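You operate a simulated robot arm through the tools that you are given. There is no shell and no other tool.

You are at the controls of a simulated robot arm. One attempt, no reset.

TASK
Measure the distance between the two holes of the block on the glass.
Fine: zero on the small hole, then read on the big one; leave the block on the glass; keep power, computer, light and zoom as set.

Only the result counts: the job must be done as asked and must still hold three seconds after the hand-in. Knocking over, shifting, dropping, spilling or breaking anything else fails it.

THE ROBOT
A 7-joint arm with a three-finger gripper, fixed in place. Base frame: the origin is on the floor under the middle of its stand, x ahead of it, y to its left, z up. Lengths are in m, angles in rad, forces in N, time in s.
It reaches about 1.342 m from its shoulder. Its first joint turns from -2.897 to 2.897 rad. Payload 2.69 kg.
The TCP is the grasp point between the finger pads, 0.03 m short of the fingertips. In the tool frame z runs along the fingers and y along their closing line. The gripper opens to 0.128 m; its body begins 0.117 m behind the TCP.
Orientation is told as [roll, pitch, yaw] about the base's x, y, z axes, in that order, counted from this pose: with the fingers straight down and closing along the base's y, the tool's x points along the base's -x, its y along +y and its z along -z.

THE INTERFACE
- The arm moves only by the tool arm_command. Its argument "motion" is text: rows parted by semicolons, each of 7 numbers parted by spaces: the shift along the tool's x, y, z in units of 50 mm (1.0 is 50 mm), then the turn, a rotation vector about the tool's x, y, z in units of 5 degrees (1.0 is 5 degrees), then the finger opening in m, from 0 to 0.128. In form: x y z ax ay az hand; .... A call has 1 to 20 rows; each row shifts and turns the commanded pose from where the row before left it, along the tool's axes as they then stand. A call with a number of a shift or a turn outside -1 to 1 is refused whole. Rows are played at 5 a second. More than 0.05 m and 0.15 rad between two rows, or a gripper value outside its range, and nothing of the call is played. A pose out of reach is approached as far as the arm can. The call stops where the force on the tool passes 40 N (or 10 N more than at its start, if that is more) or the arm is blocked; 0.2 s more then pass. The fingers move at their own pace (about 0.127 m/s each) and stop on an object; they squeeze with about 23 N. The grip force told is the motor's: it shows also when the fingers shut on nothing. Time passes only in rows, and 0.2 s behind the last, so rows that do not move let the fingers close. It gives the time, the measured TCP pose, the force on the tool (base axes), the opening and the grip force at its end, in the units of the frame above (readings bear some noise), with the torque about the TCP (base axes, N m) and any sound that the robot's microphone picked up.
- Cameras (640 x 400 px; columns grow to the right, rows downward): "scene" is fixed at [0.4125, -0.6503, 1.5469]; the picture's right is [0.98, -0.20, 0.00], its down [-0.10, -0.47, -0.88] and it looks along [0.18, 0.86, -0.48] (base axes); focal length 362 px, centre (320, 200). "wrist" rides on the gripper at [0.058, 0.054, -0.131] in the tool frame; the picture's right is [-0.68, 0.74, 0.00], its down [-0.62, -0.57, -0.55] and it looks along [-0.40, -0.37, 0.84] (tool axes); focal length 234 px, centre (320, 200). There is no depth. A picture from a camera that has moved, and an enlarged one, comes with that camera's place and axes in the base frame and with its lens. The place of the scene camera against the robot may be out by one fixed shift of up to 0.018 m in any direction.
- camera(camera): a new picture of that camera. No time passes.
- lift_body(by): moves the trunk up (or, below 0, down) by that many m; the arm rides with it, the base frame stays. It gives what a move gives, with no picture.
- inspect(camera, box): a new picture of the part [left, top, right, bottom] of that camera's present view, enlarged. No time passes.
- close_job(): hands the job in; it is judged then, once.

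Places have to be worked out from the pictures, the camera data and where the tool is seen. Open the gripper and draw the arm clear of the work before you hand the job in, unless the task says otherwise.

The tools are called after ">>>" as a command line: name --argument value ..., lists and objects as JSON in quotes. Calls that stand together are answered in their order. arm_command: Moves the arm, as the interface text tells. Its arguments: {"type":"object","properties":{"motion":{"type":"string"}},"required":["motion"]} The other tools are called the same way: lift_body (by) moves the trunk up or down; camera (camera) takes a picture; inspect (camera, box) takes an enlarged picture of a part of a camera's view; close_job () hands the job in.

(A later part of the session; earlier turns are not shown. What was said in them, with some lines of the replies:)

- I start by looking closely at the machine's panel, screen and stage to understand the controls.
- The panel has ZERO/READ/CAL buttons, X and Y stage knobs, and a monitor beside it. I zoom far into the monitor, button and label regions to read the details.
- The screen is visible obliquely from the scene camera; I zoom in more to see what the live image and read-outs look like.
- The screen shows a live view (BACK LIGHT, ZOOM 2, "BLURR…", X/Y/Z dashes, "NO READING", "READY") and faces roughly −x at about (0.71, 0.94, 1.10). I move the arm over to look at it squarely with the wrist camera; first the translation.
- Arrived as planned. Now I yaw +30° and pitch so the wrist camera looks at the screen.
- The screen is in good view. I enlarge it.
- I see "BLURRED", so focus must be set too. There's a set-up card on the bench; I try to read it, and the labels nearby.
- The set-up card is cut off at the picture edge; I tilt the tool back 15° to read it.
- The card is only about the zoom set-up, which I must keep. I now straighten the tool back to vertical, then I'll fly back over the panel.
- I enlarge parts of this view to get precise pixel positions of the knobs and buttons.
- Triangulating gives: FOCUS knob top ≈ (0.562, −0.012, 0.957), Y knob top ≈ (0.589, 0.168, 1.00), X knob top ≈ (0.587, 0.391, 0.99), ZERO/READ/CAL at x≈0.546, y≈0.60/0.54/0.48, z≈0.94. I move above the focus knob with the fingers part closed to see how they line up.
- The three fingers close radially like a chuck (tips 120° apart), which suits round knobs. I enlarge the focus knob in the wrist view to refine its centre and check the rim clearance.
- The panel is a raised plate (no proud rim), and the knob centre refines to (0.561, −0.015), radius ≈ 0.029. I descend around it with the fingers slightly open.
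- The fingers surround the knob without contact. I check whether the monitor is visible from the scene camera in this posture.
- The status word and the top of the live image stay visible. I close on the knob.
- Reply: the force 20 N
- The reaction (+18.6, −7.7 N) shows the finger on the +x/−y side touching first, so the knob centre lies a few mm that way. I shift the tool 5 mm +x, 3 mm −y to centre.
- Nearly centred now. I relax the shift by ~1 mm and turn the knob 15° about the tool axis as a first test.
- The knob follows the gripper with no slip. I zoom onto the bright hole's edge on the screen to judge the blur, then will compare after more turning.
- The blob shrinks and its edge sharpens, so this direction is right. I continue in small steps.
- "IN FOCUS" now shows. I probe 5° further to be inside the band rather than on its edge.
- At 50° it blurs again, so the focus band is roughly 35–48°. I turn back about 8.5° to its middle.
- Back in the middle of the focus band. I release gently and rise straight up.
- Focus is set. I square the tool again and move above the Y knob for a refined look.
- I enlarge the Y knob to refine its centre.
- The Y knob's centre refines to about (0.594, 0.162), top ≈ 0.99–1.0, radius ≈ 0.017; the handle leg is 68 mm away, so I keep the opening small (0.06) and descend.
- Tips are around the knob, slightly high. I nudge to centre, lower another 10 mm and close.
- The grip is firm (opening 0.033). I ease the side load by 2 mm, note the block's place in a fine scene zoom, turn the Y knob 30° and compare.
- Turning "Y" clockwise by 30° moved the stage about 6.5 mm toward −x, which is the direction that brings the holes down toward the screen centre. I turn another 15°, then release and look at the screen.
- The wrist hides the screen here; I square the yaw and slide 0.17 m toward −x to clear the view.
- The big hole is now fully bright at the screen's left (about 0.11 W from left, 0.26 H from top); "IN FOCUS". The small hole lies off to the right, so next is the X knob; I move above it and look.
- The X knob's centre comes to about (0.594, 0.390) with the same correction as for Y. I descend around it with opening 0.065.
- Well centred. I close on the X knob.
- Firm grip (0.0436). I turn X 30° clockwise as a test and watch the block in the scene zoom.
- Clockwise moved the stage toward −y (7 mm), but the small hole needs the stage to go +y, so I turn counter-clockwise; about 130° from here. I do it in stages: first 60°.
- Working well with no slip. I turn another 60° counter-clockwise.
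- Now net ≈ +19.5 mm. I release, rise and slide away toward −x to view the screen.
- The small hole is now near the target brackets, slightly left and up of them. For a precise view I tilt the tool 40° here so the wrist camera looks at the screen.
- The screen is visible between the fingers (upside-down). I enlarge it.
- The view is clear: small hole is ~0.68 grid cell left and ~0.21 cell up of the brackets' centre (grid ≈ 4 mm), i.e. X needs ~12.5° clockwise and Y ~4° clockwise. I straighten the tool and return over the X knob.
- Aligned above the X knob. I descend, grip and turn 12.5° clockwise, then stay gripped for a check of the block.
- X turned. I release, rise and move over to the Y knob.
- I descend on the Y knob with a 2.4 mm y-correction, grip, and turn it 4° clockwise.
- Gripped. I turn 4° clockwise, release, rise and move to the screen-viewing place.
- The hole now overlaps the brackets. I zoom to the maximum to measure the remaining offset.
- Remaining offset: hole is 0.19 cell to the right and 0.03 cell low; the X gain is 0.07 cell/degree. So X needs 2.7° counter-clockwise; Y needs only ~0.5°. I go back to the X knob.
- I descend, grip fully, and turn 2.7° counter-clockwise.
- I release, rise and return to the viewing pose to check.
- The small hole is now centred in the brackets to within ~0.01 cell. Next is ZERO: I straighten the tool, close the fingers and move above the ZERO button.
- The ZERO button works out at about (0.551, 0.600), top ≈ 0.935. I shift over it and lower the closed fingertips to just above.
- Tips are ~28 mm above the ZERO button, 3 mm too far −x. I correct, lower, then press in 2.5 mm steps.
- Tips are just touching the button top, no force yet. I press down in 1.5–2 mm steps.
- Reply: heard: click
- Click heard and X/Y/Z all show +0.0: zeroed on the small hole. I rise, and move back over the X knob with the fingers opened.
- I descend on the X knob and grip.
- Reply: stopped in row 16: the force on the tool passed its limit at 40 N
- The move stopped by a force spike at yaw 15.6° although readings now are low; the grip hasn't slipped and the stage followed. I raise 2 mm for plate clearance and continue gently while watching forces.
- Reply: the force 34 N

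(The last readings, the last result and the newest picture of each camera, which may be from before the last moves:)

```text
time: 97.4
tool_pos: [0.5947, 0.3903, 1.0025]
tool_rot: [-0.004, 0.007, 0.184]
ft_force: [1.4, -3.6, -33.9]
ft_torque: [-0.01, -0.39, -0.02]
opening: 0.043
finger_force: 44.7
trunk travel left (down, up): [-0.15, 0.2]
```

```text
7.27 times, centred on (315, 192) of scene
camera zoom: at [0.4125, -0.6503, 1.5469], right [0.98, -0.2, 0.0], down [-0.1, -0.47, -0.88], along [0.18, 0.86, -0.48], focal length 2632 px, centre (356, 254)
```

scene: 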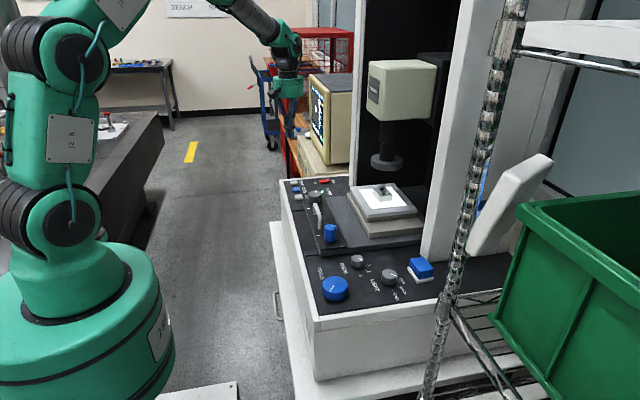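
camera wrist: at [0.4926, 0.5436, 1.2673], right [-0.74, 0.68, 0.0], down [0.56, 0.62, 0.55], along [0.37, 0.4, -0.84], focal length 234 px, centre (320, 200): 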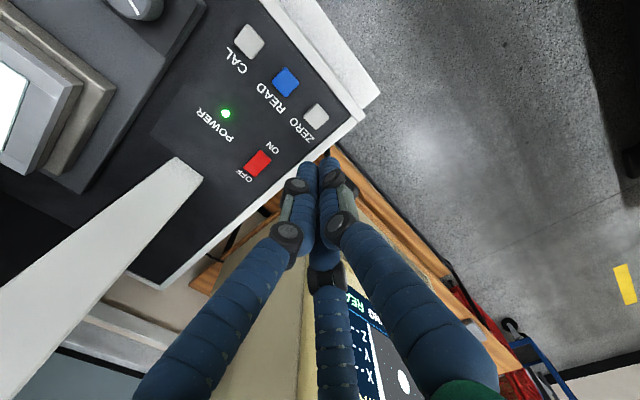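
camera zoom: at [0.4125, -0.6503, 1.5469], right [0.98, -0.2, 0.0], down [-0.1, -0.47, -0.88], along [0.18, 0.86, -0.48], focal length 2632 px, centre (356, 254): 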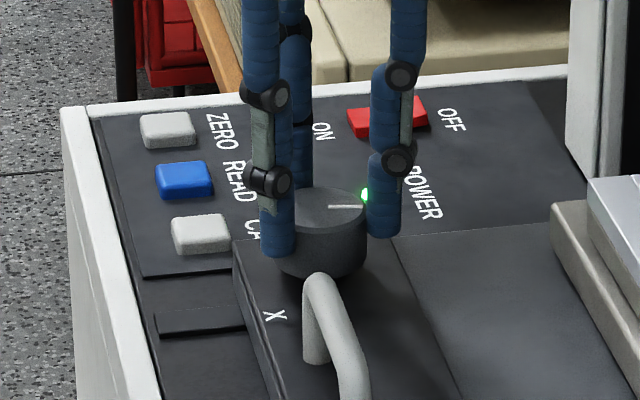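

Pulling up 2.5 mm only loaded the knob (−34 N), so I put that back to unload and re-check the force.

>>> arm_command --motion "0 0 0.05 0 0 0 0.034; 0 0 0 0 0 0 0.034; 0 0 0 0 0 0 0.034"

>>> arm_command --motion "0 0 0 0 0 0 0.034"

```text
time: 98.2
tool_pos: [0.5945, 0.3905, 1.0032]
tool_rot: [-0.003, 0.004, 0.183]
ft_force: [-10.4, -10.7, -10.2]
ft_torque: [-0.42, 0.7, -0.03]
opening: 0.0428
finger_force: 45.3
trunk travel left (down, up): [-0.15, 0.2]
```

```text
time: 98.6
tool_pos: [0.5961, 0.3906, 1.0026]
tool_rot: [-0.002, 0.004, 0.183]
ft_force: [-12.5, -10.9, -8.2]
ft_torque: [-0.33, 0.53, 0.0]
opening: 0.043
finger_force: 44.7
trunk travel left (down, up): [-0.15, 0.2]
```

I ease the residual side load (shift the command ~2 mm −x, −y and 1 mm down), then continue turning in smaller steps.

>>> arm_command --motion "0.045 -0.026 0.02 0 0 0 0.034; 0 0 0 0 0 0 0.034; 0 0 0 0 0 0.7 0.034; 0 0 0 0 0 0.7 0.034; 0 0 0 0 0 0 0.034"

```text
time: 99.8
tool_pos: [0.5945, 0.39, 1.0034]
tool_rot: [0.0, -0.001, 0.062]
ft_force: [7.5, 1.4, 6.7]
ft_torque: [0.17, -0.45, -0.01]
opening: 0.0433
finger_force: 45.3
trunk travel left (down, up): [-0.15, 0.2]
```

>>> arm_command --motion "0 0 0 0 0 0.7 0.034; 0 0 0 0 0 0.7 0.034; 0 0 0 0 0 0.7 0.034; 0 0 0 0 0 0.7 0.034; 0 0 0 0 0 0.7 0.034; 0 0 0 0 0 0 0.034"

>>> arm_command --motion "0 0 0 0 0 0.7 0.034; 0 0 0 0 0 0.7 0.034; 0 0 0 0 0 0.7 0.034; 0 0 0 0 0 0.7 0.034; 0 0 0 0 0 0.7 0.034; 0 0 0 0 0 0.7 0.034; 0 0 0 0 0 0 0.034"

>>> inspect --camera "scene" --box '[366, 180, 414, 210]'

>>> inspect --camera "wrist" --box '[220, 80, 460, 260]'

```text
time: 101.2
tool_pos: [0.5941, 0.3907, 1.0025]
tool_rot: [0.0, 0.0, -0.245]
ft_force: [11.0, 9.4, 28.7]
ft_torque: [0.31, -0.24, 0.01]
opening: 0.0427
finger_force: 44.9
trunk travel left (down, up): [-0.15, 0.2]
```

```text
time: 102.8
tool_pos: [0.5946, 0.3894, 1.0021]
tool_rot: [0.0, 0.0, -0.611]
ft_force: [14.9, 14.9, 35.5]
ft_torque: [0.59, -0.55, -0.04]
opening: 0.0431
finger_force: 45.3
trunk travel left (down, up): [-0.15, 0.2]
```

```text
13.33 times, centred on (390, 195) of scene
camera zoom: at [0.4125, -0.6503, 1.5469], right [0.98, -0.2, 0.0], down [-0.1, -0.47, -0.88], along [0.18, 0.86, -0.48], focal length 4825 px, centre (-613, 267)
```

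zoom: 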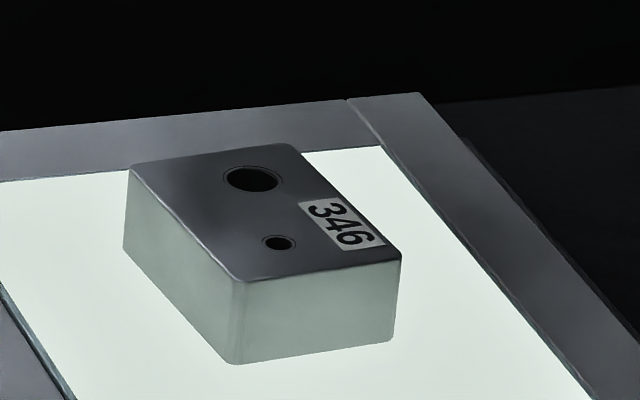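

```text
2.22 times, centred on (340, 170) of wrist
camera zoom: at [0.5771, 0.4677, 1.1333], right [0.98, 0.22, 0.0], down [0.18, -0.82, 0.55], along [0.12, -0.54, -0.84], focal length 520 px, centre (276, 267)
```

zoom: 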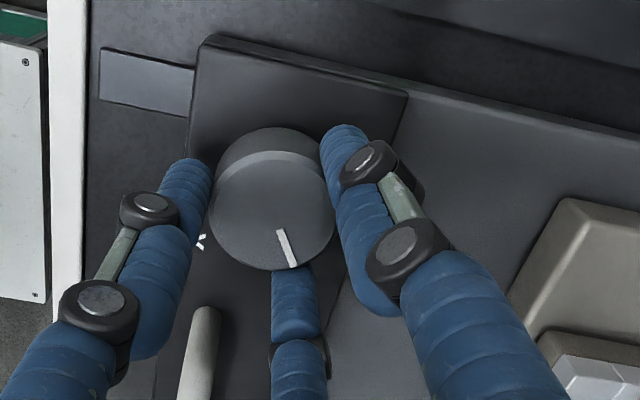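

X has turned 125° clockwise in total; the stage followed. I release, rise, square the yaw and move to the Y knob.

>>> arm_command --motion "0 0 -0.02 0 0 0 0.05; 0 0 0 0 0 0 0.06; 0 0 0 0 0 0 0.06; 0 0 -0.4 0 0 0 0.06; 0 0 -0.7 0 0 -1 0.06; 0 0 -0.9 0 0 -1 0.06; 0 0 -0.8 0 0 -1 0.06; 0 0 0 0 0 -1 0.06; 0 0 0 0 0 -1 0.06; 0 0 0 0 0 -1 0.06; 0 0 0 0 0 -1 0.06; 0 -0.912 0 0 0 0 0.06; 0 -0.912 0 0 0 0 0.06; 0 -0.912 0 0 0 0 0.06; 0 -0.912 0 0 0 0 0.06; 0 -0.912 0 0 0 0 0.06; 0 0 0 0 0 0 0.06"

>>> inspect --camera "wrist" --box '[200, 60, 440, 220]'

>>> inspect --camera "scene" --box '[302, 82, 334, 150]'

```text
time: 106.4
tool_pos: [0.5964, 0.1613, 1.1417]
tool_rot: [-0.002, 0.0, 0.0]
ft_force: [-0.4, 0.5, 0.5]
ft_torque: [0.08, -0.02, 0.01]
opening: 0.06
finger_force: 0.1
trunk travel left (down, up): [-0.15, 0.2]
```

```text
2.50 times, centred on (320, 140) of wrist
camera zoom: at [0.5369, 0.2156, 1.2733], right [0.68, 0.74, 0.0], down [0.62, -0.56, 0.55], along [0.4, -0.37, -0.84], focal length 585 px, centre (320, 350)
```

zoom: 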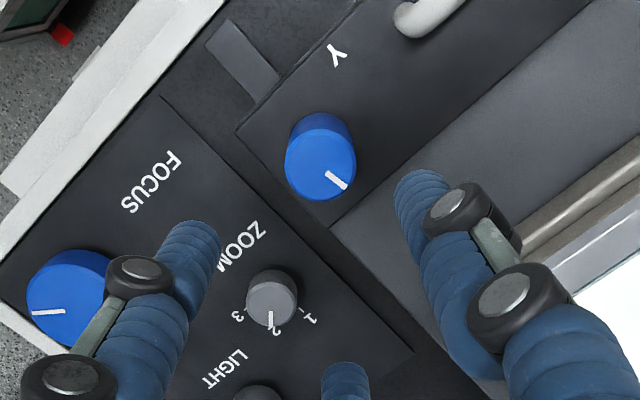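

```text
5.88 times, centred on (318, 116) of scene
camera zoom: at [0.4125, -0.6503, 1.5469], right [0.98, -0.2, 0.0], down [-0.1, -0.47, -0.88], along [0.18, 0.86, -0.48], focal length 2128 px, centre (332, 694)
```

zoom: 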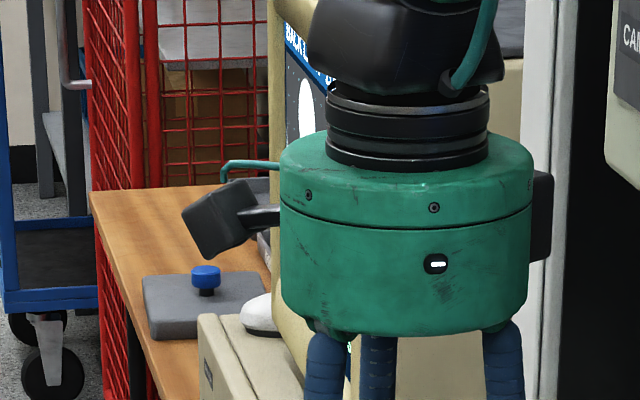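

I descend on Y, grip, and turn 19° clockwise.

>>> arm_command --motion "0.02 0.01 0.7 0 0 0 0.06; 0 0 0.7 0 0 0 0.06; 0 0 0.6 0 0 0 0.06; 0 0 0.4 0 0 0 0.06; 0 0 0.28 0 0 0 0.06; 0 0 0 0 0 0 0.06; 0 0 0 0 0 0 0.045; 0 0 0 0 0 0 0.025; 0 0 0 0 0 0 0.025; 0 0 0 0 0 0 0.025; 0 0 0 0 0 0 0.025; 0 0 0 0 0 0 0.025"

>>> arm_command --motion "0 0 0 0 0 0.76 0.025; 0 0 0 0 0 0.76 0.025; 0 0 0 0 0 0.76 0.025; 0 0 0 0 0 0.76 0.025; 0 0 0 0 0 0.76 0.025; 0 0 0 0 0 0 0.025; 0 0 0 0 0 0 0.025"

>>> inspect --camera "wrist" --box '[220, 80, 460, 260]'

>>> inspect --camera "scene" --box '[366, 180, 414, 210]'

```text
time: 109.0
tool_pos: [0.594, 0.1622, 1.0086]
tool_rot: [-0.002, 0.002, 0.0]
ft_force: [13.7, -7.8, 3.5]
ft_torque: [-0.28, -0.44, 0.02]
opening: 0.0359
finger_force: 8.3
trunk travel left (down, up): [-0.15, 0.2]
```

```text
time: 110.6
tool_pos: [0.5938, 0.1612, 1.0098]
tool_rot: [-0.003, 0.002, -0.33]
ft_force: [18.6, 1.8, 1.5]
ft_torque: [0.15, -0.6, 0.0]
opening: 0.0328
finger_force: 44.9
trunk travel left (down, up): [-0.15, 0.2]
```

```text
2.22 times, centred on (340, 170) of wrist
camera zoom: at [0.556, 0.232, 1.1393], right [0.88, 0.48, 0.0], down [0.4, -0.73, 0.55], along [0.26, -0.48, -0.84], focal length 520 px, centre (276, 267)
```

zoom: 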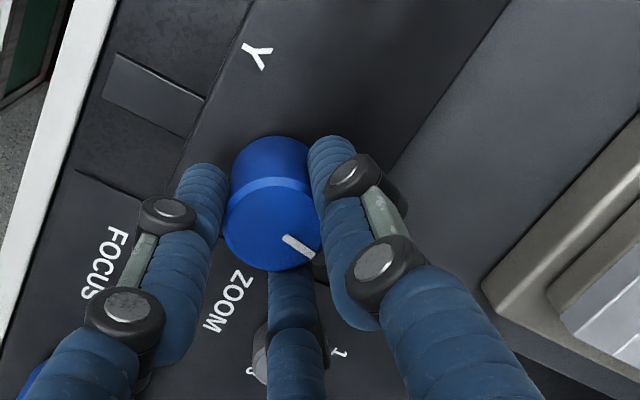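

```text
13.33 times, centred on (390, 195) of scene
camera zoom: at [0.4125, -0.6503, 1.5469], right [0.98, -0.2, 0.0], down [-0.1, -0.47, -0.88], along [0.18, 0.86, -0.48], focal length 4825 px, centre (-613, 267)
```

zoom: 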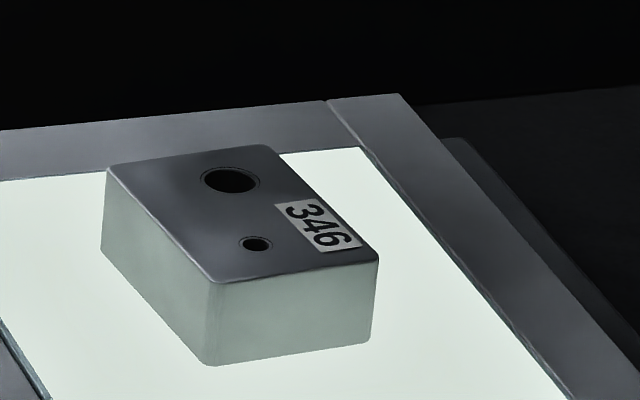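

I release, rise, and rotate to the viewing yaw, then go to the screen-viewing pose.

>>> arm_command --motion "0 0 0 0 0 0 0.045; 0 0 0 0 0 0 0.06; 0 0 0 0 0 0 0.06; 0 0 -0.4 0 0 0 0.06; 0 0 -0.7 0 0 -1 0.06; 0 0 -0.9 0 0 -1 0.06; 0 0 -0.9 0 0 -1 0.06; 0 0 -0.3 0 0 -1 0.06; 0 0 0 0 0 -1 0.06; 0 0 0 0 0 -1 0.06; 0 0 0 0 0 -1 0.06; 0 0 0 0 0 -1 0.06; 0 0 0 0 0 -1 0.06; 0 0 0 0 0 -1 0.06; 0 0 0 0 0 -1 0.06; 0 0 0 0 0 -1 0.06; 0 0 0 0 0 -1 0.06; 0 0 0 0 0 -1 0.06; 0 0 0 0 0 -1 0.06; 0 0 0 0 0 -1 0.06"

>>> arm_command --motion "0 0 0 0 0 -1 0.06; 0 0 0 0 0 -1 0.06; 0 0 0 0 0 -1 0.06; 0 0 0 0 0 -1 0.06; 0 0 0 0 0 -1 0.06; 0 0 0 0 0 -0.8 0.06; -0.757 0.568 0 0 0 0 0.06; -0.757 0.568 0 0 0 0 0.06; -0.757 0.568 0 0 0 0 0.06; -0.757 0.568 0 0 0 0 0.06; -0.757 0.568 0 0 0 0 0.06; -0.757 0.568 0 0 0 0 0.06; 0 0 0 0.92 -1 0 0.06; 0 0 0 0.92 -1 0 0.06; 0 0 0 0.92 -1 0 0.06; 0 0 0 0.92 -1 0 0.06; 0 0 0 0.92 -1 0 0.06; 0 0 0 0.92 -1 0 0.06; 0 0 0 0 0 0 0.06"

>>> camera --camera "wrist"

>>> inspect --camera "wrist" --box '[335, 180, 410, 275]'

>>> inspect --camera "wrist" --box '[361, 214, 391, 240]'

```text
time: 114.8
tool_pos: [0.5934, 0.1611, 1.1684]
tool_rot: [0.001, 0.003, 1.066]
ft_force: [-0.6, 0.2, 0.1]
ft_torque: [0.01, 0.0, 0.02]
opening: 0.06
finger_force: 0.0
trunk travel left (down, up): [-0.15, 0.2]
```

```text
time: 118.8
tool_pos: [0.4225, 0.3891, 1.1695]
tool_rot: [-0.528, -0.5, 1.71]
ft_force: [0.2, -0.8, -0.2]
ft_torque: [0.01, -0.02, 0.01]
opening: 0.0599
finger_force: 0.1
trunk travel left (down, up): [-0.15, 0.2]
```

```text
taken
camera wrist: at [0.3236, 0.2817, 1.2164], right [-0.74, 0.68, 0.0], down [0.19, 0.2, 0.96], along [0.65, 0.71, -0.28], focal length 234 px, centre (320, 200)
```

wrist: 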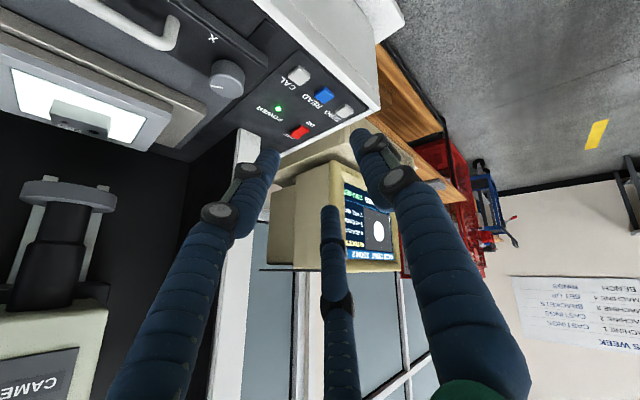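

```text
4.21 times, centred on (372, 228) of wrist
camera zoom: at [0.3236, 0.2817, 1.2164], right [-0.74, 0.68, 0.0], down [0.19, 0.2, 0.96], along [0.65, 0.71, -0.28], focal length 986 px, centre (99, 84)
```

zoom: 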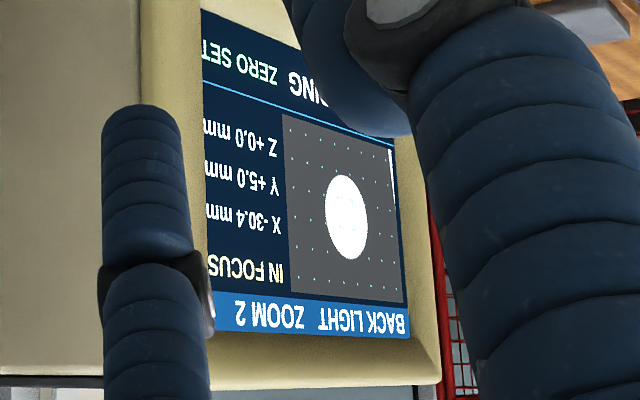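

```text
15.38 times, centred on (376, 227) of wrist
camera zoom: at [0.3236, 0.2817, 1.2164], right [-0.74, 0.68, 0.0], down [0.19, 0.2, 0.96], along [0.65, 0.71, -0.28], focal length 3603 px, centre (-542, -215)
```

zoom: 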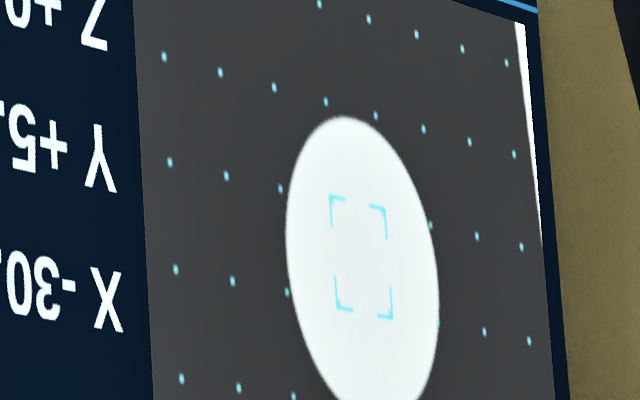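

The read-out shows X −30.4 mm, Y +5.0 mm, "ZERO SET", in focus, and the big hole almost on the brackets. I zoom so the whole hole is visible to measure the offset.

>>> inspect --camera "wrist" --box '[360, 217, 392, 245]'

```text
14.29 times, centred on (376, 231) of wrist
camera zoom: at [0.3236, 0.2817, 1.2164], right [-0.74, 0.68, 0.0], down [0.19, 0.2, 0.96], along [0.65, 0.71, -0.28], focal length 3345 px, centre (-480, -243)
```

zoom: 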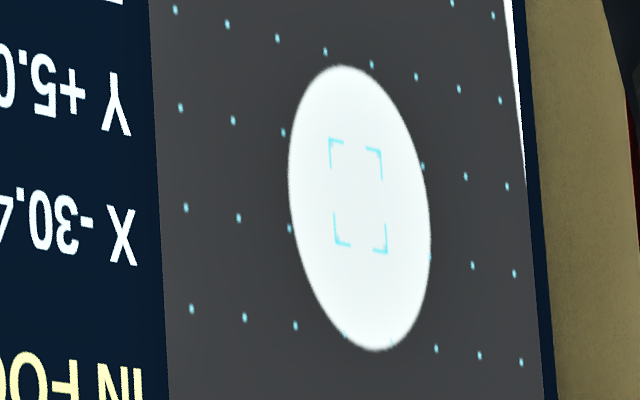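

The big hole sits 0.07 cell (≈0.23 mm) left and 0.11 cell (≈0.4 mm) above the bracket centre. So I need about 1° more clockwise on X and 1.5° more on Y. I go back to the X knob.

>>> arm_command --motion "0 0 0 -0.92 1 0 0.065; 0 0 0 -0.92 1 0 0.065; 0 0 0 -0.92 1 0 0.065; 0 0 0 -0.92 1 0 0.065; 0 0 0 -0.92 1 0 0.065; 0 0 0 -0.92 1 0 0.065; 0 -0.87 0 0 0 0 0.065; 0 -0.87 0 0 0 0 0.065; 0 -0.87 0 0 0 0 0.065; 0 -0.84 0 0 0 0 0.065; 0 0 0 0 0 0 0.065"

```text
time: 121.2
tool_pos: [0.5976, 0.3903, 1.1698]
tool_rot: [0.004, 0.002, 1.571]
ft_force: [0.4, 0.2, -0.6]
ft_torque: [0.0, 0.06, 0.03]
opening: 0.065
finger_force: 0.1
trunk travel left (down, up): [-0.15, 0.2]
```

>>> arm_command --motion "0.01 0.04 0.8 0 0 0 0.065; 0 0 0.8 0 0 0 0.065; 0 0 0.7 0 0 0 0.065; 0 0 0.6 0 0 0 0.065; 0 0 0.36 0 0 0 0.065; 0 0 0 0 0 0 0.065; 0 0 0 0 0 0 0.05; 0 0 0 0 0 0 0.034; 0 0 0 0 0 0 0.034; 0 0 0 0 0 0 0.034; 0 0 0 0 0 0 0.034; 0 0 0 0 0 0 0.034; 0 0 0 0 0 0.2 0.034; 0 0 0 0 0 0 0.034; 0 0 0 0 0 0 0.034"

```text
time: 124.4
tool_pos: [0.5934, 0.3884, 1.0059]
tool_rot: [0.001, 0.003, 1.552]
ft_force: [8.8, 14.7, 4.4]
ft_torque: [0.54, -0.34, -0.02]
opening: 0.046
finger_force: 9.5
trunk travel left (down, up): [-0.15, 0.2]
```

The grip is off-centre (only one finger loaded). I shift toward the knob centre, let the fingers close fully, then check what rotation has been transferred.

>>> arm_command --motion "-0.035 -0.02 0 0 0 0 0.034; 0 0 0 0 0 0 0.034; 0 0 0 0 0 0 0.034; 0 0 0 0 0 0 0.034"

>>> inspect --camera "wrist" --box '[220, 80, 460, 260]'

>>> inspect --camera "scene" --box '[366, 180, 414, 210]'

```text
time: 125.4
tool_pos: [0.5941, 0.39, 1.0054]
tool_rot: [0.005, 0.002, 1.555]
ft_force: [6.7, 3.7, 3.6]
ft_torque: [0.07, -0.24, 0.01]
opening: 0.0439
finger_force: 7.3
trunk travel left (down, up): [-0.15, 0.2]
```

```text
2.22 times, centred on (340, 170) of wrist
camera zoom: at [0.5399, 0.3327, 1.1365], right [-0.72, 0.69, 0.0], down [0.58, 0.61, 0.55], along [0.38, 0.4, -0.84], focal length 520 px, centre (276, 267)
```

zoom: 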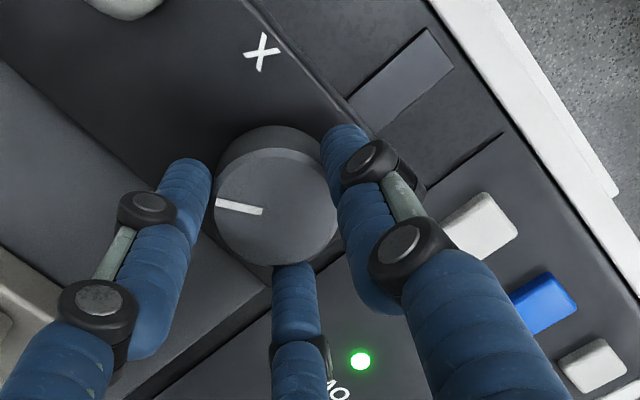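

```text
13.33 times, centred on (390, 195) of scene
camera zoom: at [0.4125, -0.6503, 1.5469], right [0.98, -0.2, 0.0], down [-0.1, -0.47, -0.88], along [0.18, 0.86, -0.48], focal length 4825 px, centre (-613, 267)
```

zoom: 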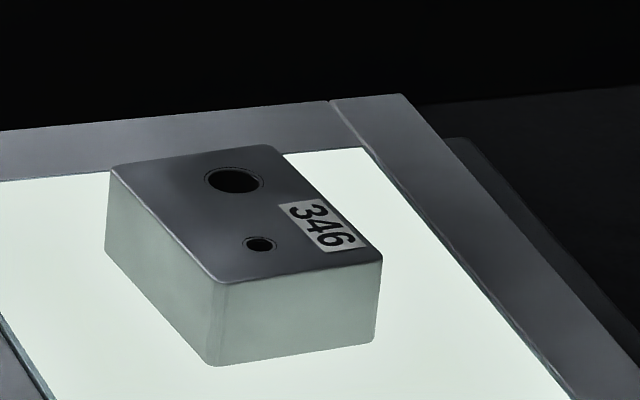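

The fingers are still settling (0.0439); I wait for the full squeeze before deciding on rotation.

>>> arm_command --motion "0 0 0 0 0 0 0.034; 0 0 0 0 0 0 0.034; 0 0 0 0 0 0 0.034; 0 0 0 0 0 0 0.034"

>>> inspect --camera "scene" --box '[366, 180, 414, 210]'

```text
time: 126.4
tool_pos: [0.5947, 0.3893, 1.0065]
tool_rot: [0.002, 0.001, 1.553]
ft_force: [4.2, 0.0, 1.4]
ft_torque: [0.02, -0.16, -0.01]
opening: 0.044
finger_force: 7.5
trunk travel left (down, up): [-0.15, 0.2]
```

```text
13.33 times, centred on (390, 195) of scene
camera zoom: at [0.4125, -0.6503, 1.5469], right [0.98, -0.2, 0.0], down [-0.1, -0.47, -0.88], along [0.18, 0.86, -0.48], focal length 4825 px, centre (-613, 267)
```

zoom: 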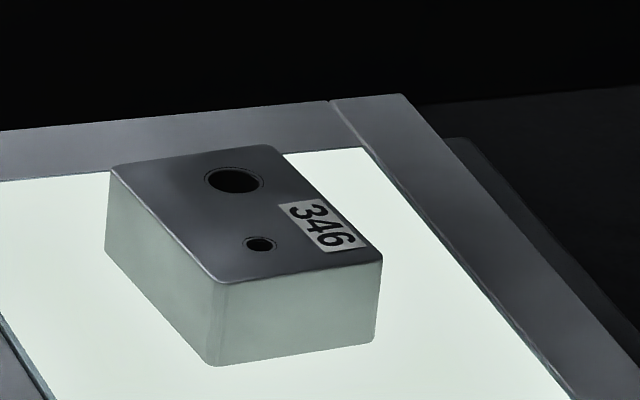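

I release and go read the display to see what was actually transferred.

>>> arm_command --motion "0 0 0 0 0 0 0.05; 0 0 0 0 0 0 0.06; 0 0 0 0 0 0 0.06; 0 0 -0.3 0 0 0 0.06; 0 0 -0.7 0 0 0 0.06; 0 0 -0.9 0 0 0 0.06; 0 0 -0.9 0 0 0 0.06; 0 0 -0.4 0 0 -0.2 0.06; 0 0.86 0 0 0 0 0.06; 0 0.86 0 0 0 0 0.06; 0 0.86 0 0 0 0 0.06; 0 0.83 0 0 0 0 0.06; 0 0 0 0.92 -1 0 0.06; 0 0 0 0.92 -1 0 0.06; 0 0 0 0.92 -1 0 0.06; 0 0 0 0.92 -1 0 0.06; 0 0 0 0.92 -1 0 0.06; 0 0 0 0.92 -1 0 0.06; 0 0 0 0 0 0 0.06"

>>> inspect --camera "wrist" --box '[335, 180, 410, 275]'

>>> inspect --camera "wrist" --box '[360, 217, 392, 245]'

>>> inspect --camera "scene" --box '[366, 180, 414, 210]'

```text
time: 130.4
tool_pos: [0.4234, 0.3893, 1.1664]
tool_rot: [-0.527, -0.501, 1.708]
ft_force: [0.4, 0.0, 0.6]
ft_torque: [0.01, -0.06, 0.02]
opening: 0.0596
finger_force: 0.1
trunk travel left (down, up): [-0.15, 0.2]
```

```text
4.21 times, centred on (372, 228) of wrist
camera zoom: at [0.3247, 0.2824, 1.2139], right [-0.74, 0.68, 0.0], down [0.19, 0.2, 0.96], along [0.65, 0.71, -0.28], focal length 986 px, centre (99, 84)
```

zoom: 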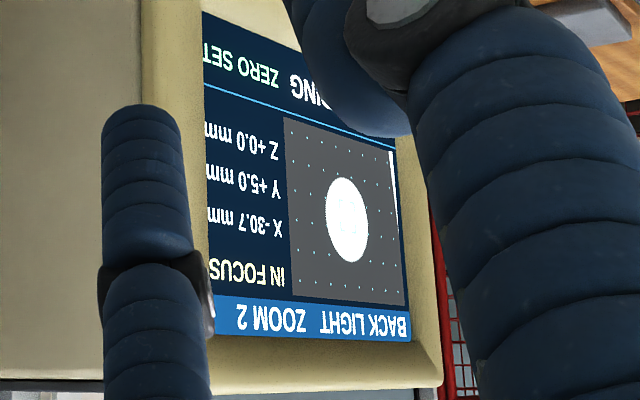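

```text
14.29 times, centred on (376, 231) of wrist
camera zoom: at [0.3247, 0.2824, 1.2139], right [-0.74, 0.68, 0.0], down [0.19, 0.2, 0.96], along [0.65, 0.71, -0.28], focal length 3345 px, centre (-480, -243)
```

zoom: 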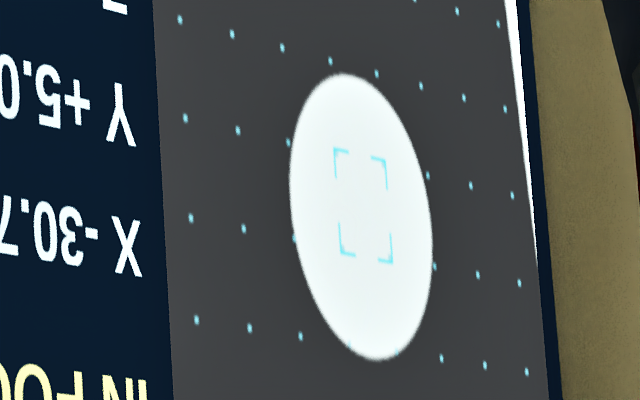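

```text
13.33 times, centred on (390, 195) of scene
camera zoom: at [0.4125, -0.6503, 1.5469], right [0.98, -0.2, 0.0], down [-0.1, -0.47, -0.88], along [0.18, 0.86, -0.48], focal length 4825 px, centre (-613, 267)
```

zoom: 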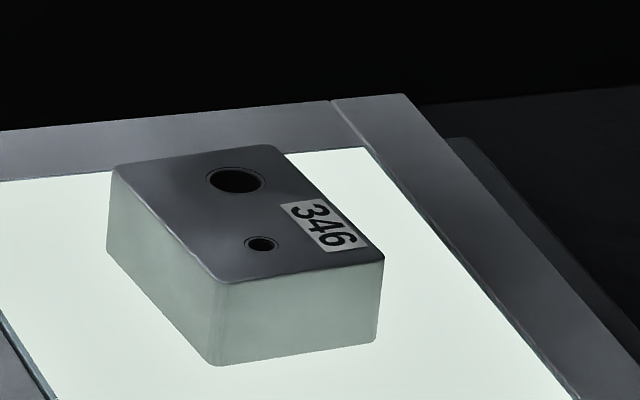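

X is now −30.7 and the hole is centred horizontally (within ~0.01 cell); it remains 0.10 cell (≈0.35 mm) high. I go to the Y knob for about 1.4° clockwise.

>>> arm_command --motion "0 0 0 -0.92 1 0 0.06; 0 0 0 -0.92 1 0 0.06; 0 0 0 -0.92 1 0 0.06; 0 0 0 -0.92 1 0 0.06; 0 0 0 -0.92 1 0 0.06; 0 0 0 -0.92 1 0 0.06; 0.757 -0.57 0 0 0 0 0.06; 0.757 -0.57 0 0 0 0 0.06; 0.757 -0.57 0 0 0 0 0.06; 0.757 -0.57 0 0 0 0 0.06; 0.757 -0.57 0 0 0 0 0.06; 0.757 -0.57 0 0 0 0 0.06; 0 0 0 0 0 0 0.06"

>>> inspect --camera "wrist" --box '[200, 60, 440, 220]'

```text
time: 133.2
tool_pos: [0.5952, 0.161, 1.1664]
tool_rot: [0.005, 0.001, 1.568]
ft_force: [0.0, -0.5, 0.9]
ft_torque: [0.08, 0.02, 0.0]
opening: 0.0601
finger_force: 0.1
trunk travel left (down, up): [-0.15, 0.2]
```

```text
2.50 times, centred on (320, 140) of wrist
camera zoom: at [0.5426, 0.1038, 1.2964], right [-0.74, 0.68, 0.0], down [0.57, 0.62, 0.55], along [0.37, 0.4, -0.84], focal length 585 px, centre (320, 350)
```

zoom: 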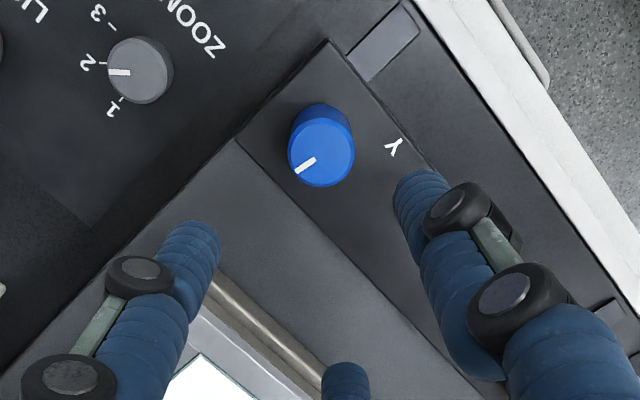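

>>> arm_command --motion "0 0 0.8 0 0 0 0.06; 0 0 0.8 0 0 0 0.06; 0 0 0.7 0 0 0 0.06; 0 0 0.5 0 0 0 0.06; 0 0 0.37 0 0 0 0.06; 0 0 0 0 0 0 0.06; 0 0 0 0 0 0 0.045; 0 0 0 0 0 0 0.025; 0 0 0 0 0 0 0.025; 0 0 0 0 0 0 0.025; 0 0 0 0 0 0 0.025; 0 0 0 0 0 0 0.025; 0 0 0 0 0 0 0.025"

```text
time: 136.0
tool_pos: [0.5946, 0.1624, 1.0067]
tool_rot: [0.004, 0.002, 1.57]
ft_force: [3.5, 5.9, -3.0]
ft_torque: [0.08, -0.1, 0.03]
opening: 0.0344
finger_force: 6.2
trunk travel left (down, up): [-0.15, 0.2]
```

Grip is well centred. I turn 1.4° clockwise, release, and go back to view the display.

>>> arm_command --motion "0 0 0 0 0 0.14 0.025; 0 0 0 0 0 0.14 0.025; 0 0 0 0 0 0 0.025; 0 0 0 0 0 0 0.025; 0 0 0 0 0 0 0.045; 0 0 0 0 0 0 0.06; 0 0 0 0 0 0 0.06; 0 0 -0.3 0 0 0 0.06; 0 0 -0.7 0 0 0 0.06; 0 0 -0.9 0 0 0 0.06; 0 0 -0.9 0 0 0 0.06; 0 0 -0.4 0 0 -0.28 0.06; -0.757 0.57 0 0 0 0 0.06; -0.757 0.57 0 0 0 0 0.06; -0.757 0.57 0 0 0 0 0.06; -0.757 0.57 0 0 0 0 0.06; -0.757 0.57 0 0 0 0 0.06; -0.757 0.57 0 0 0 0 0.06; 0 0 0 0 0 0 0.06"

>>> arm_command --motion "0 0 0 0.92 -1 0 0.06; 0 0 0 0.92 -1 0 0.06; 0 0 0 0.92 -1 0 0.06; 0 0 0 0.92 -1 0 0.06; 0 0 0 0.92 -1 0 0.06; 0 0 0 0.92 -1 0 0.06; 0 0 0 0 0 0 0.06"

>>> inspect --camera "wrist" --box '[335, 180, 410, 275]'

>>> inspect --camera "wrist" --box '[360, 217, 392, 245]'

```text
time: 140.0
tool_pos: [0.4231, 0.3902, 1.1684]
tool_rot: [0.004, 0.0, 1.57]
ft_force: [-0.5, -0.3, -0.7]
ft_torque: [-0.05, -0.04, 0.03]
opening: 0.0604
finger_force: 0.0
trunk travel left (down, up): [-0.15, 0.2]
```

```text
time: 141.6
tool_pos: [0.423, 0.39, 1.1687]
tool_rot: [-0.526, -0.502, 1.708]
ft_force: [-0.4, -0.6, 0.4]
ft_torque: [0.01, -0.03, 0.01]
opening: 0.0598
finger_force: 0.0
trunk travel left (down, up): [-0.15, 0.2]
```

```text
4.21 times, centred on (372, 228) of wrist
camera zoom: at [0.324, 0.2832, 1.215], right [-0.74, 0.68, 0.0], down [0.19, 0.2, 0.96], along [0.65, 0.71, -0.28], focal length 986 px, centre (99, 84)
```

zoom: 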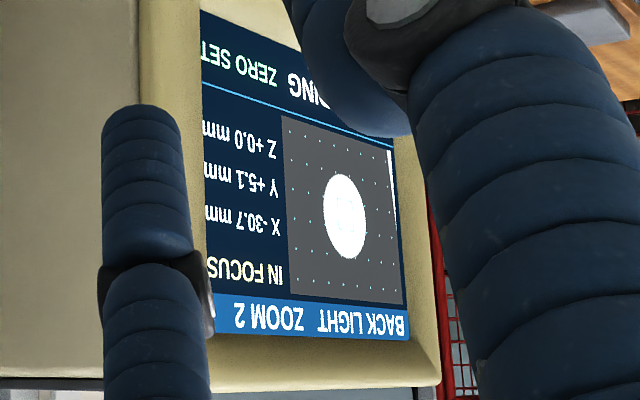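

```text
14.29 times, centred on (376, 231) of wrist
camera zoom: at [0.324, 0.2832, 1.215], right [-0.74, 0.68, 0.0], down [0.19, 0.2, 0.96], along [0.65, 0.71, -0.28], focal length 3345 px, centre (-480, -243)
```

zoom: 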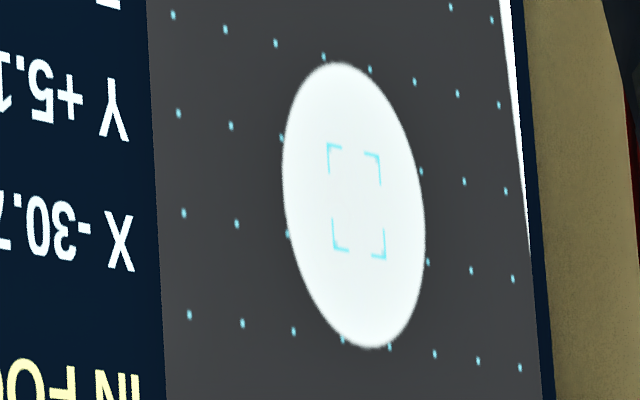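

Now the hole is centred: X within ~0.01 cell and Y within ~0.03 cell (≈0.1 mm); display X −30.7, Y +5.1, Z 0.0, in focus. I straighten, close the fingers and move above READ.

>>> arm_command --motion "0 0 0 -0.92 1 0 0.03; 0 0 0 -0.92 1 0 0; 0 0 0 -0.92 1 0 0; 0 0 0 -0.92 1 0 0; 0 0 0 -0.92 1 0 0; 0 0 0 -0.92 1 0 0; -0.594 -0.518 0.1 0 0 0 0; -0.594 -0.518 0.1 0 0 0 0; -0.594 -0.518 0.1 0 0 0 0; -0.594 -0.518 0.1 0 0 0 0; -0.594 -0.518 0.1 0 0 0 0; 0 0 0 0 0 0 0"

>>> inspect --camera "wrist" --box '[200, 40, 460, 220]'

>>> inspect --camera "scene" --box '[302, 82, 334, 150]'

```text
time: 144.2
tool_pos: [0.5526, 0.538, 1.1395]
tool_rot: [0.003, 0.002, 1.572]
ft_force: [1.0, -0.3, -0.3]
ft_torque: [-0.03, 0.05, 0.01]
opening: 0.0022
finger_force: 22.8
trunk travel left (down, up): [-0.15, 0.2]
```

```text
2.22 times, centred on (330, 130) of wrist
camera zoom: at [0.4988, 0.4796, 1.271], right [-0.74, 0.68, 0.0], down [0.57, 0.62, 0.55], along [0.37, 0.4, -0.84], focal length 520 px, centre (298, 356)
```

zoom: 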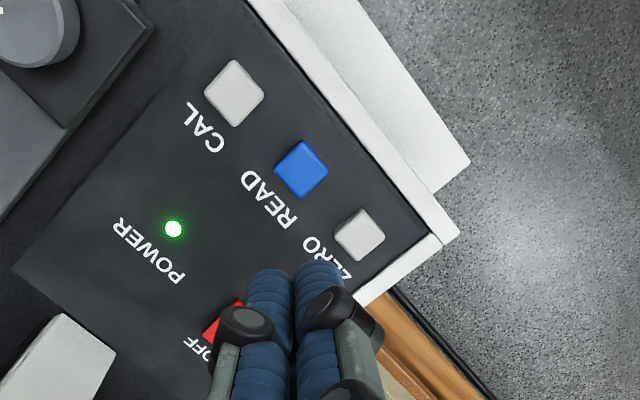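

```text
5.88 times, centred on (318, 116) of scene
camera zoom: at [0.4125, -0.6503, 1.5469], right [0.98, -0.2, 0.0], down [-0.1, -0.47, -0.88], along [0.18, 0.86, -0.48], focal length 2128 px, centre (332, 694)
```

zoom: 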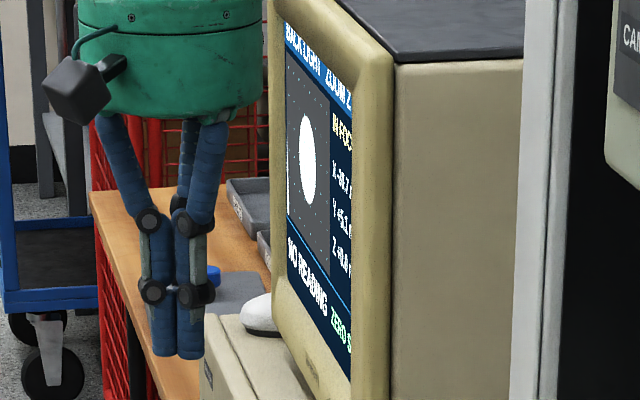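

READ is at about (0.553, 0.540), right below. I descend to ~15–20 mm above contact and check alignment.

>>> arm_command --motion "-0.03 -0.02 0.9 0 0 0 0; 0 0 0.9 0 0 0 0; 0 0 0.9 0 0 0 0; 0 0 0.5 0 0 0 0; 0 0 0 0 0 0 0"

>>> inspect --camera "scene" --box '[275, 165, 335, 210]'

>>> inspect --camera "wrist" --box '[200, 40, 460, 220]'

```text
time: 145.4
tool_pos: [0.5539, 0.541, 0.9811]
tool_rot: [0.005, 0.001, 1.57]
ft_force: [-0.4, 0.0, 0.4]
ft_torque: [-0.04, -0.02, 0.02]
opening: 0.002
finger_force: 22.9
trunk travel left (down, up): [-0.15, 0.2]
```

```text
8.89 times, centred on (305, 188) of scene
camera zoom: at [0.4125, -0.6503, 1.5469], right [0.98, -0.2, 0.0], down [-0.1, -0.47, -0.88], along [0.18, 0.86, -0.48], focal length 3216 px, centre (453, 311)
```

zoom: 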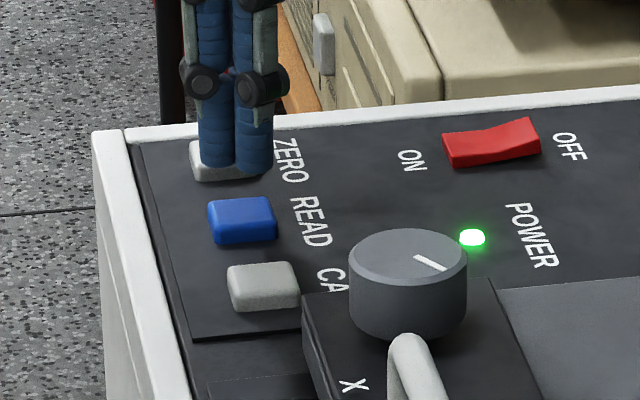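

```text
2.22 times, centred on (330, 130) of wrist
camera zoom: at [0.4999, 0.4829, 1.1113], right [-0.74, 0.68, 0.0], down [0.57, 0.62, 0.55], along [0.37, 0.4, -0.84], focal length 520 px, centre (298, 356)
```

zoom: 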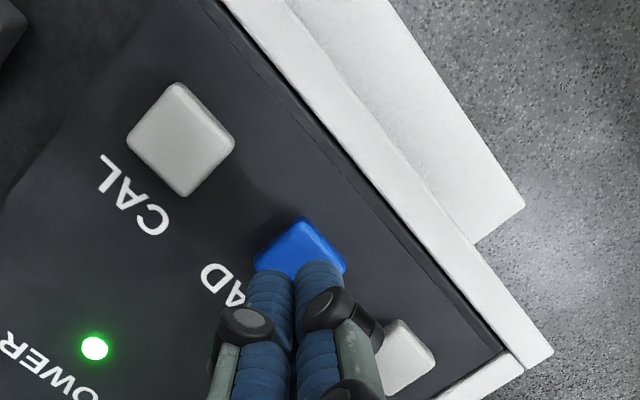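

Tips are over READ. I nudge 1.5 mm −y, and press down in small steps.

>>> arm_command --motion "0.03 0 0.2 0 0 0 0; 0 0 0.2 0 0 0 0; 0 0 0.04 0 0 0 0; 0 0 0 0 0 0 0"

>>> arm_command --motion "0 0 0.04 0 0 0 0; 0 0 0.04 0 0 0 0; 0 0 0 0 0 0 0"

>>> inspect --camera "scene" --box '[302, 82, 334, 150]'

>>> inspect --camera "scene" --box '[275, 165, 335, 210]'

```text
time: 146.4
tool_pos: [0.5535, 0.5377, 0.9597]
tool_rot: [0.003, 0.002, 1.571]
ft_force: [0.2, -0.4, 0.6]
ft_torque: [0.01, -0.02, 0.01]
opening: 0.0022
finger_force: 23.4
trunk travel left (down, up): [-0.15, 0.2]
```

```text
time: 147.2
tool_pos: [0.5544, 0.5386, 0.9559]
tool_rot: [0.001, 0.001, 1.57]
ft_force: [-0.4, 0.4, 1.7]
ft_torque: [0.03, -0.02, 0.05]
opening: 0.002
finger_force: 23.2
trunk travel left (down, up): [-0.15, 0.2]
```

```text
5.88 times, centred on (318, 116) of scene
camera zoom: at [0.4125, -0.6503, 1.5469], right [0.98, -0.2, 0.0], down [-0.1, -0.47, -0.88], along [0.18, 0.86, -0.48], focal length 2128 px, centre (332, 694)
```

zoom: 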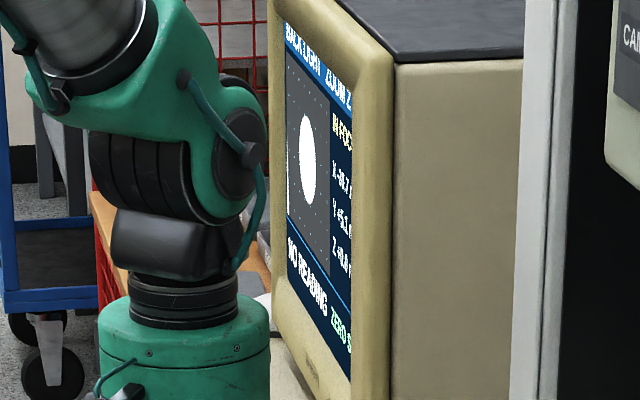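

```text
8.89 times, centred on (305, 188) of scene
camera zoom: at [0.4125, -0.6503, 1.5469], right [0.98, -0.2, 0.0], down [-0.1, -0.47, -0.88], along [0.18, 0.86, -0.48], focal length 3216 px, centre (453, 311)
```

zoom: 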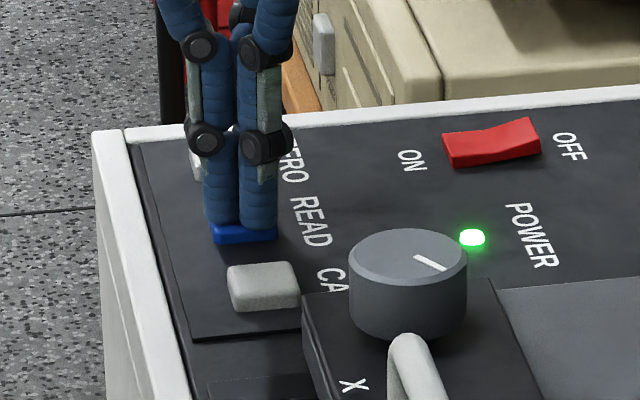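

The tips rest on READ (1.7 N) but no click yet; I press a bit further.

>>> arm_command --motion "0 0 0.04 0 0 0 0; 0 0 0 0 0 0 0"

>>> inspect --camera "scene" --box '[302, 82, 334, 150]'

```text
time: 147.8
tool_pos: [0.554, 0.538, 0.9543]
tool_rot: [0.002, 0.001, 1.57]
ft_force: [0.1, 0.2, 2.3]
ft_torque: [-0.03, -0.03, 0.01]
opening: 0.0059
finger_force: 31.9
trunk travel left (down, up): [-0.15, 0.2]
heard: click
```

```text
5.88 times, centred on (318, 116) of scene
camera zoom: at [0.4125, -0.6503, 1.5469], right [0.98, -0.2, 0.0], down [-0.1, -0.47, -0.88], along [0.18, 0.86, -0.48], focal length 2128 px, centre (332, 694)
```

zoom: 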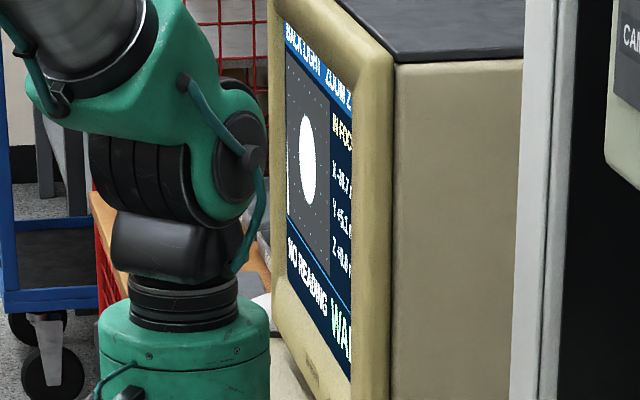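

Click heard and the display shows "WAIT…". I lift off gently and let time pass before looking again.

>>> arm_command --motion "0 0 -0.1 0 0 0 0; 0 0 -0.3 0 0 0 0; 0 0 -0.5 0 0 0 0; 0 0 0 0 0 0 0; 0 0 0 0 0 0 0; 0 0 0 0 0 0 0; 0 0 0 0 0 0 0; 0 0 0 0 0 0 0"

>>> inspect --camera "scene" --box '[302, 82, 334, 150]'

>>> inspect --camera "scene" --box '[302, 118, 338, 150]'

```text
time: 149.6
tool_pos: [0.5532, 0.5374, 0.9987]
tool_rot: [0.003, 0.002, 1.571]
ft_force: [0.6, 0.4, -0.2]
ft_torque: [0.02, 0.0, -0.02]
opening: 0.0022
finger_force: 31.6
trunk travel left (down, up): [-0.15, 0.2]
```

```text
5.88 times, centred on (318, 116) of scene
camera zoom: at [0.4125, -0.6503, 1.5469], right [0.98, -0.2, 0.0], down [-0.1, -0.47, -0.88], along [0.18, 0.86, -0.48], focal length 2128 px, centre (332, 694)
```

zoom: 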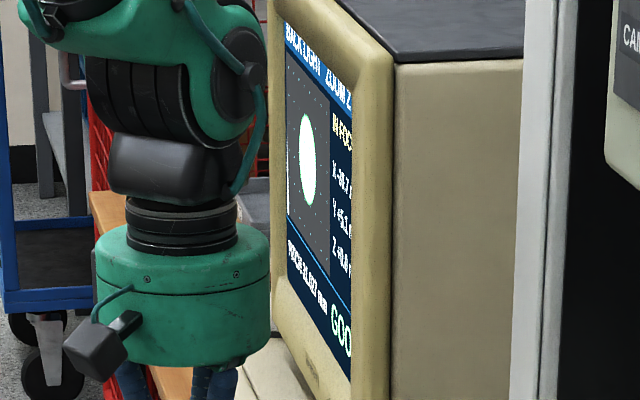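

```text
12.50 times, centred on (320, 134) of scene
camera zoom: at [0.4125, -0.6503, 1.5469], right [0.98, -0.2, 0.0], down [-0.1, -0.47, -0.88], along [0.18, 0.86, -0.48], focal length 4523 px, centre (320, 1025)
```

zoom: 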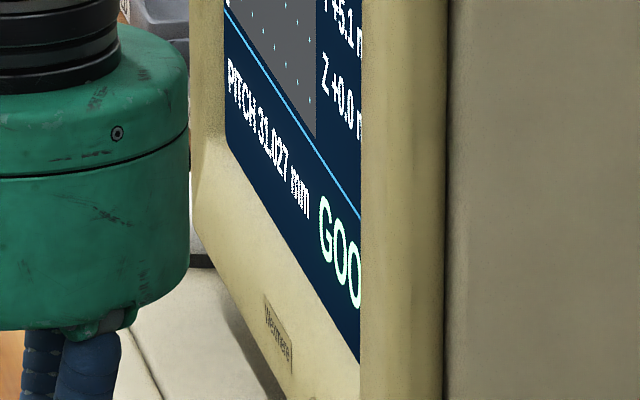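

The display reads "PITCH 31.027 mm – GOOD". I rise, open the gripper and draw the arm clear.

>>> arm_command --motion "0 0 -0.8 0 0 0 0; 0 0 -0.9 0 0 0 0; 0 0 -0.9 0 0 0 0.03; 0 0 -0.9 0 0 0 0.06; 0 0 -0.9 0 0 0 0.1; 0 0 -0.8 0 0 0 0.128; 0.2 0.8 0 0 0 0 0.128; 0.2 0.8 0 0 0 0 0.128; 0.2 0.8 0 0 0 0 0.128; 0.2 0.5 0 0 0 0 0.128; 0 0 0 0 0 0 0.128"

>>> camera --camera "scene"

>>> inspect --camera "scene" --box '[302, 82, 334, 150]'

>>> inspect --camera "scene" --box '[270, 160, 450, 310]'

>>> camera --camera "wrist"

```text
time: 152.0
tool_pos: [0.4096, 0.5001, 1.2595]
tool_rot: [0.001, 0.001, 1.572]
ft_force: [-0.5, 0.0, 0.4]
ft_torque: [0.03, -0.01, 0.0]
opening: 0.1278
finger_force: 0.1
trunk travel left (down, up): [-0.15, 0.2]
```

```text
taken
```

scene: 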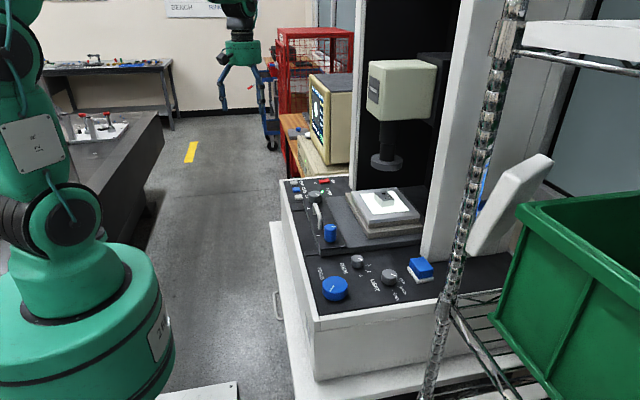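

```text
5.88 times, centred on (318, 116) of scene
camera zoom: at [0.4125, -0.6503, 1.5469], right [0.98, -0.2, 0.0], down [-0.1, -0.47, -0.88], along [0.18, 0.86, -0.48], focal length 2128 px, centre (332, 694)
```

zoom: 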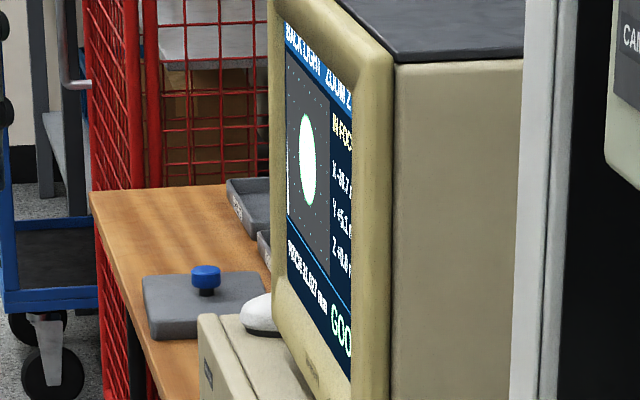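

```text
2.67 times, centred on (360, 235) of scene
camera zoom: at [0.4125, -0.6503, 1.5469], right [0.98, -0.2, 0.0], down [-0.1, -0.47, -0.88], along [0.18, 0.86, -0.48], focal length 965 px, centre (213, 107)
```

zoom: 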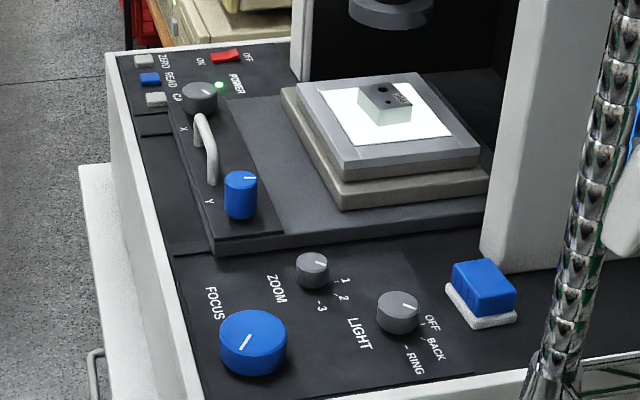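

```text
taken
camera wrist: at [0.3547, 0.4419, 1.3896], right [-0.74, 0.68, 0.0], down [0.57, 0.62, 0.55], along [0.37, 0.4, -0.84], focal length 234 px, centre (320, 200)
```

wrist: 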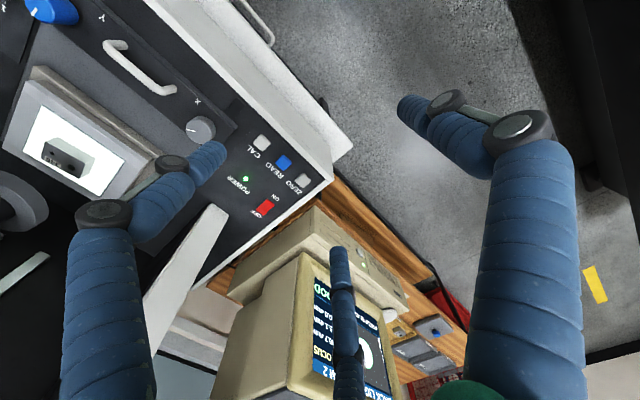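

The result "PITCH 31.027 mm – GOOD" stands, the block is still on the glass, power is on, light is BACK and zoom is 2. The gripper is open and the arm is clear, so I hand the job in.

>>> close_job

```text
The job is handed in.
```

I measured the hole distance and handed the job in. The display reads **PITCH 31.027 mm – GOOD**.

- **Zero:** set with the small hole centred in the target brackets; X, Y and Z all showed +0.0.
- **Read:** taken on the big hole at X −30.7 mm, Y +5.1 mm, Z +0.0 mm. The hole was centred to within about 0.1 mm by my estimate from the screen.
- **Focus:** the image was blurred at the start, so I turned the FOCUS knob until the display showed "IN FOCUS". It stayed there through both presses.
- **Left as set:** the block is still on the glass, and power, computer, light (BACK) and zoom (2) were not touched.

One turn of the X knob stopped early when the force on the tool passed 40 N. I finished that turn in smaller steps, and nothing slipped or came loose. The gripper is open and the arm is clear of the machine.
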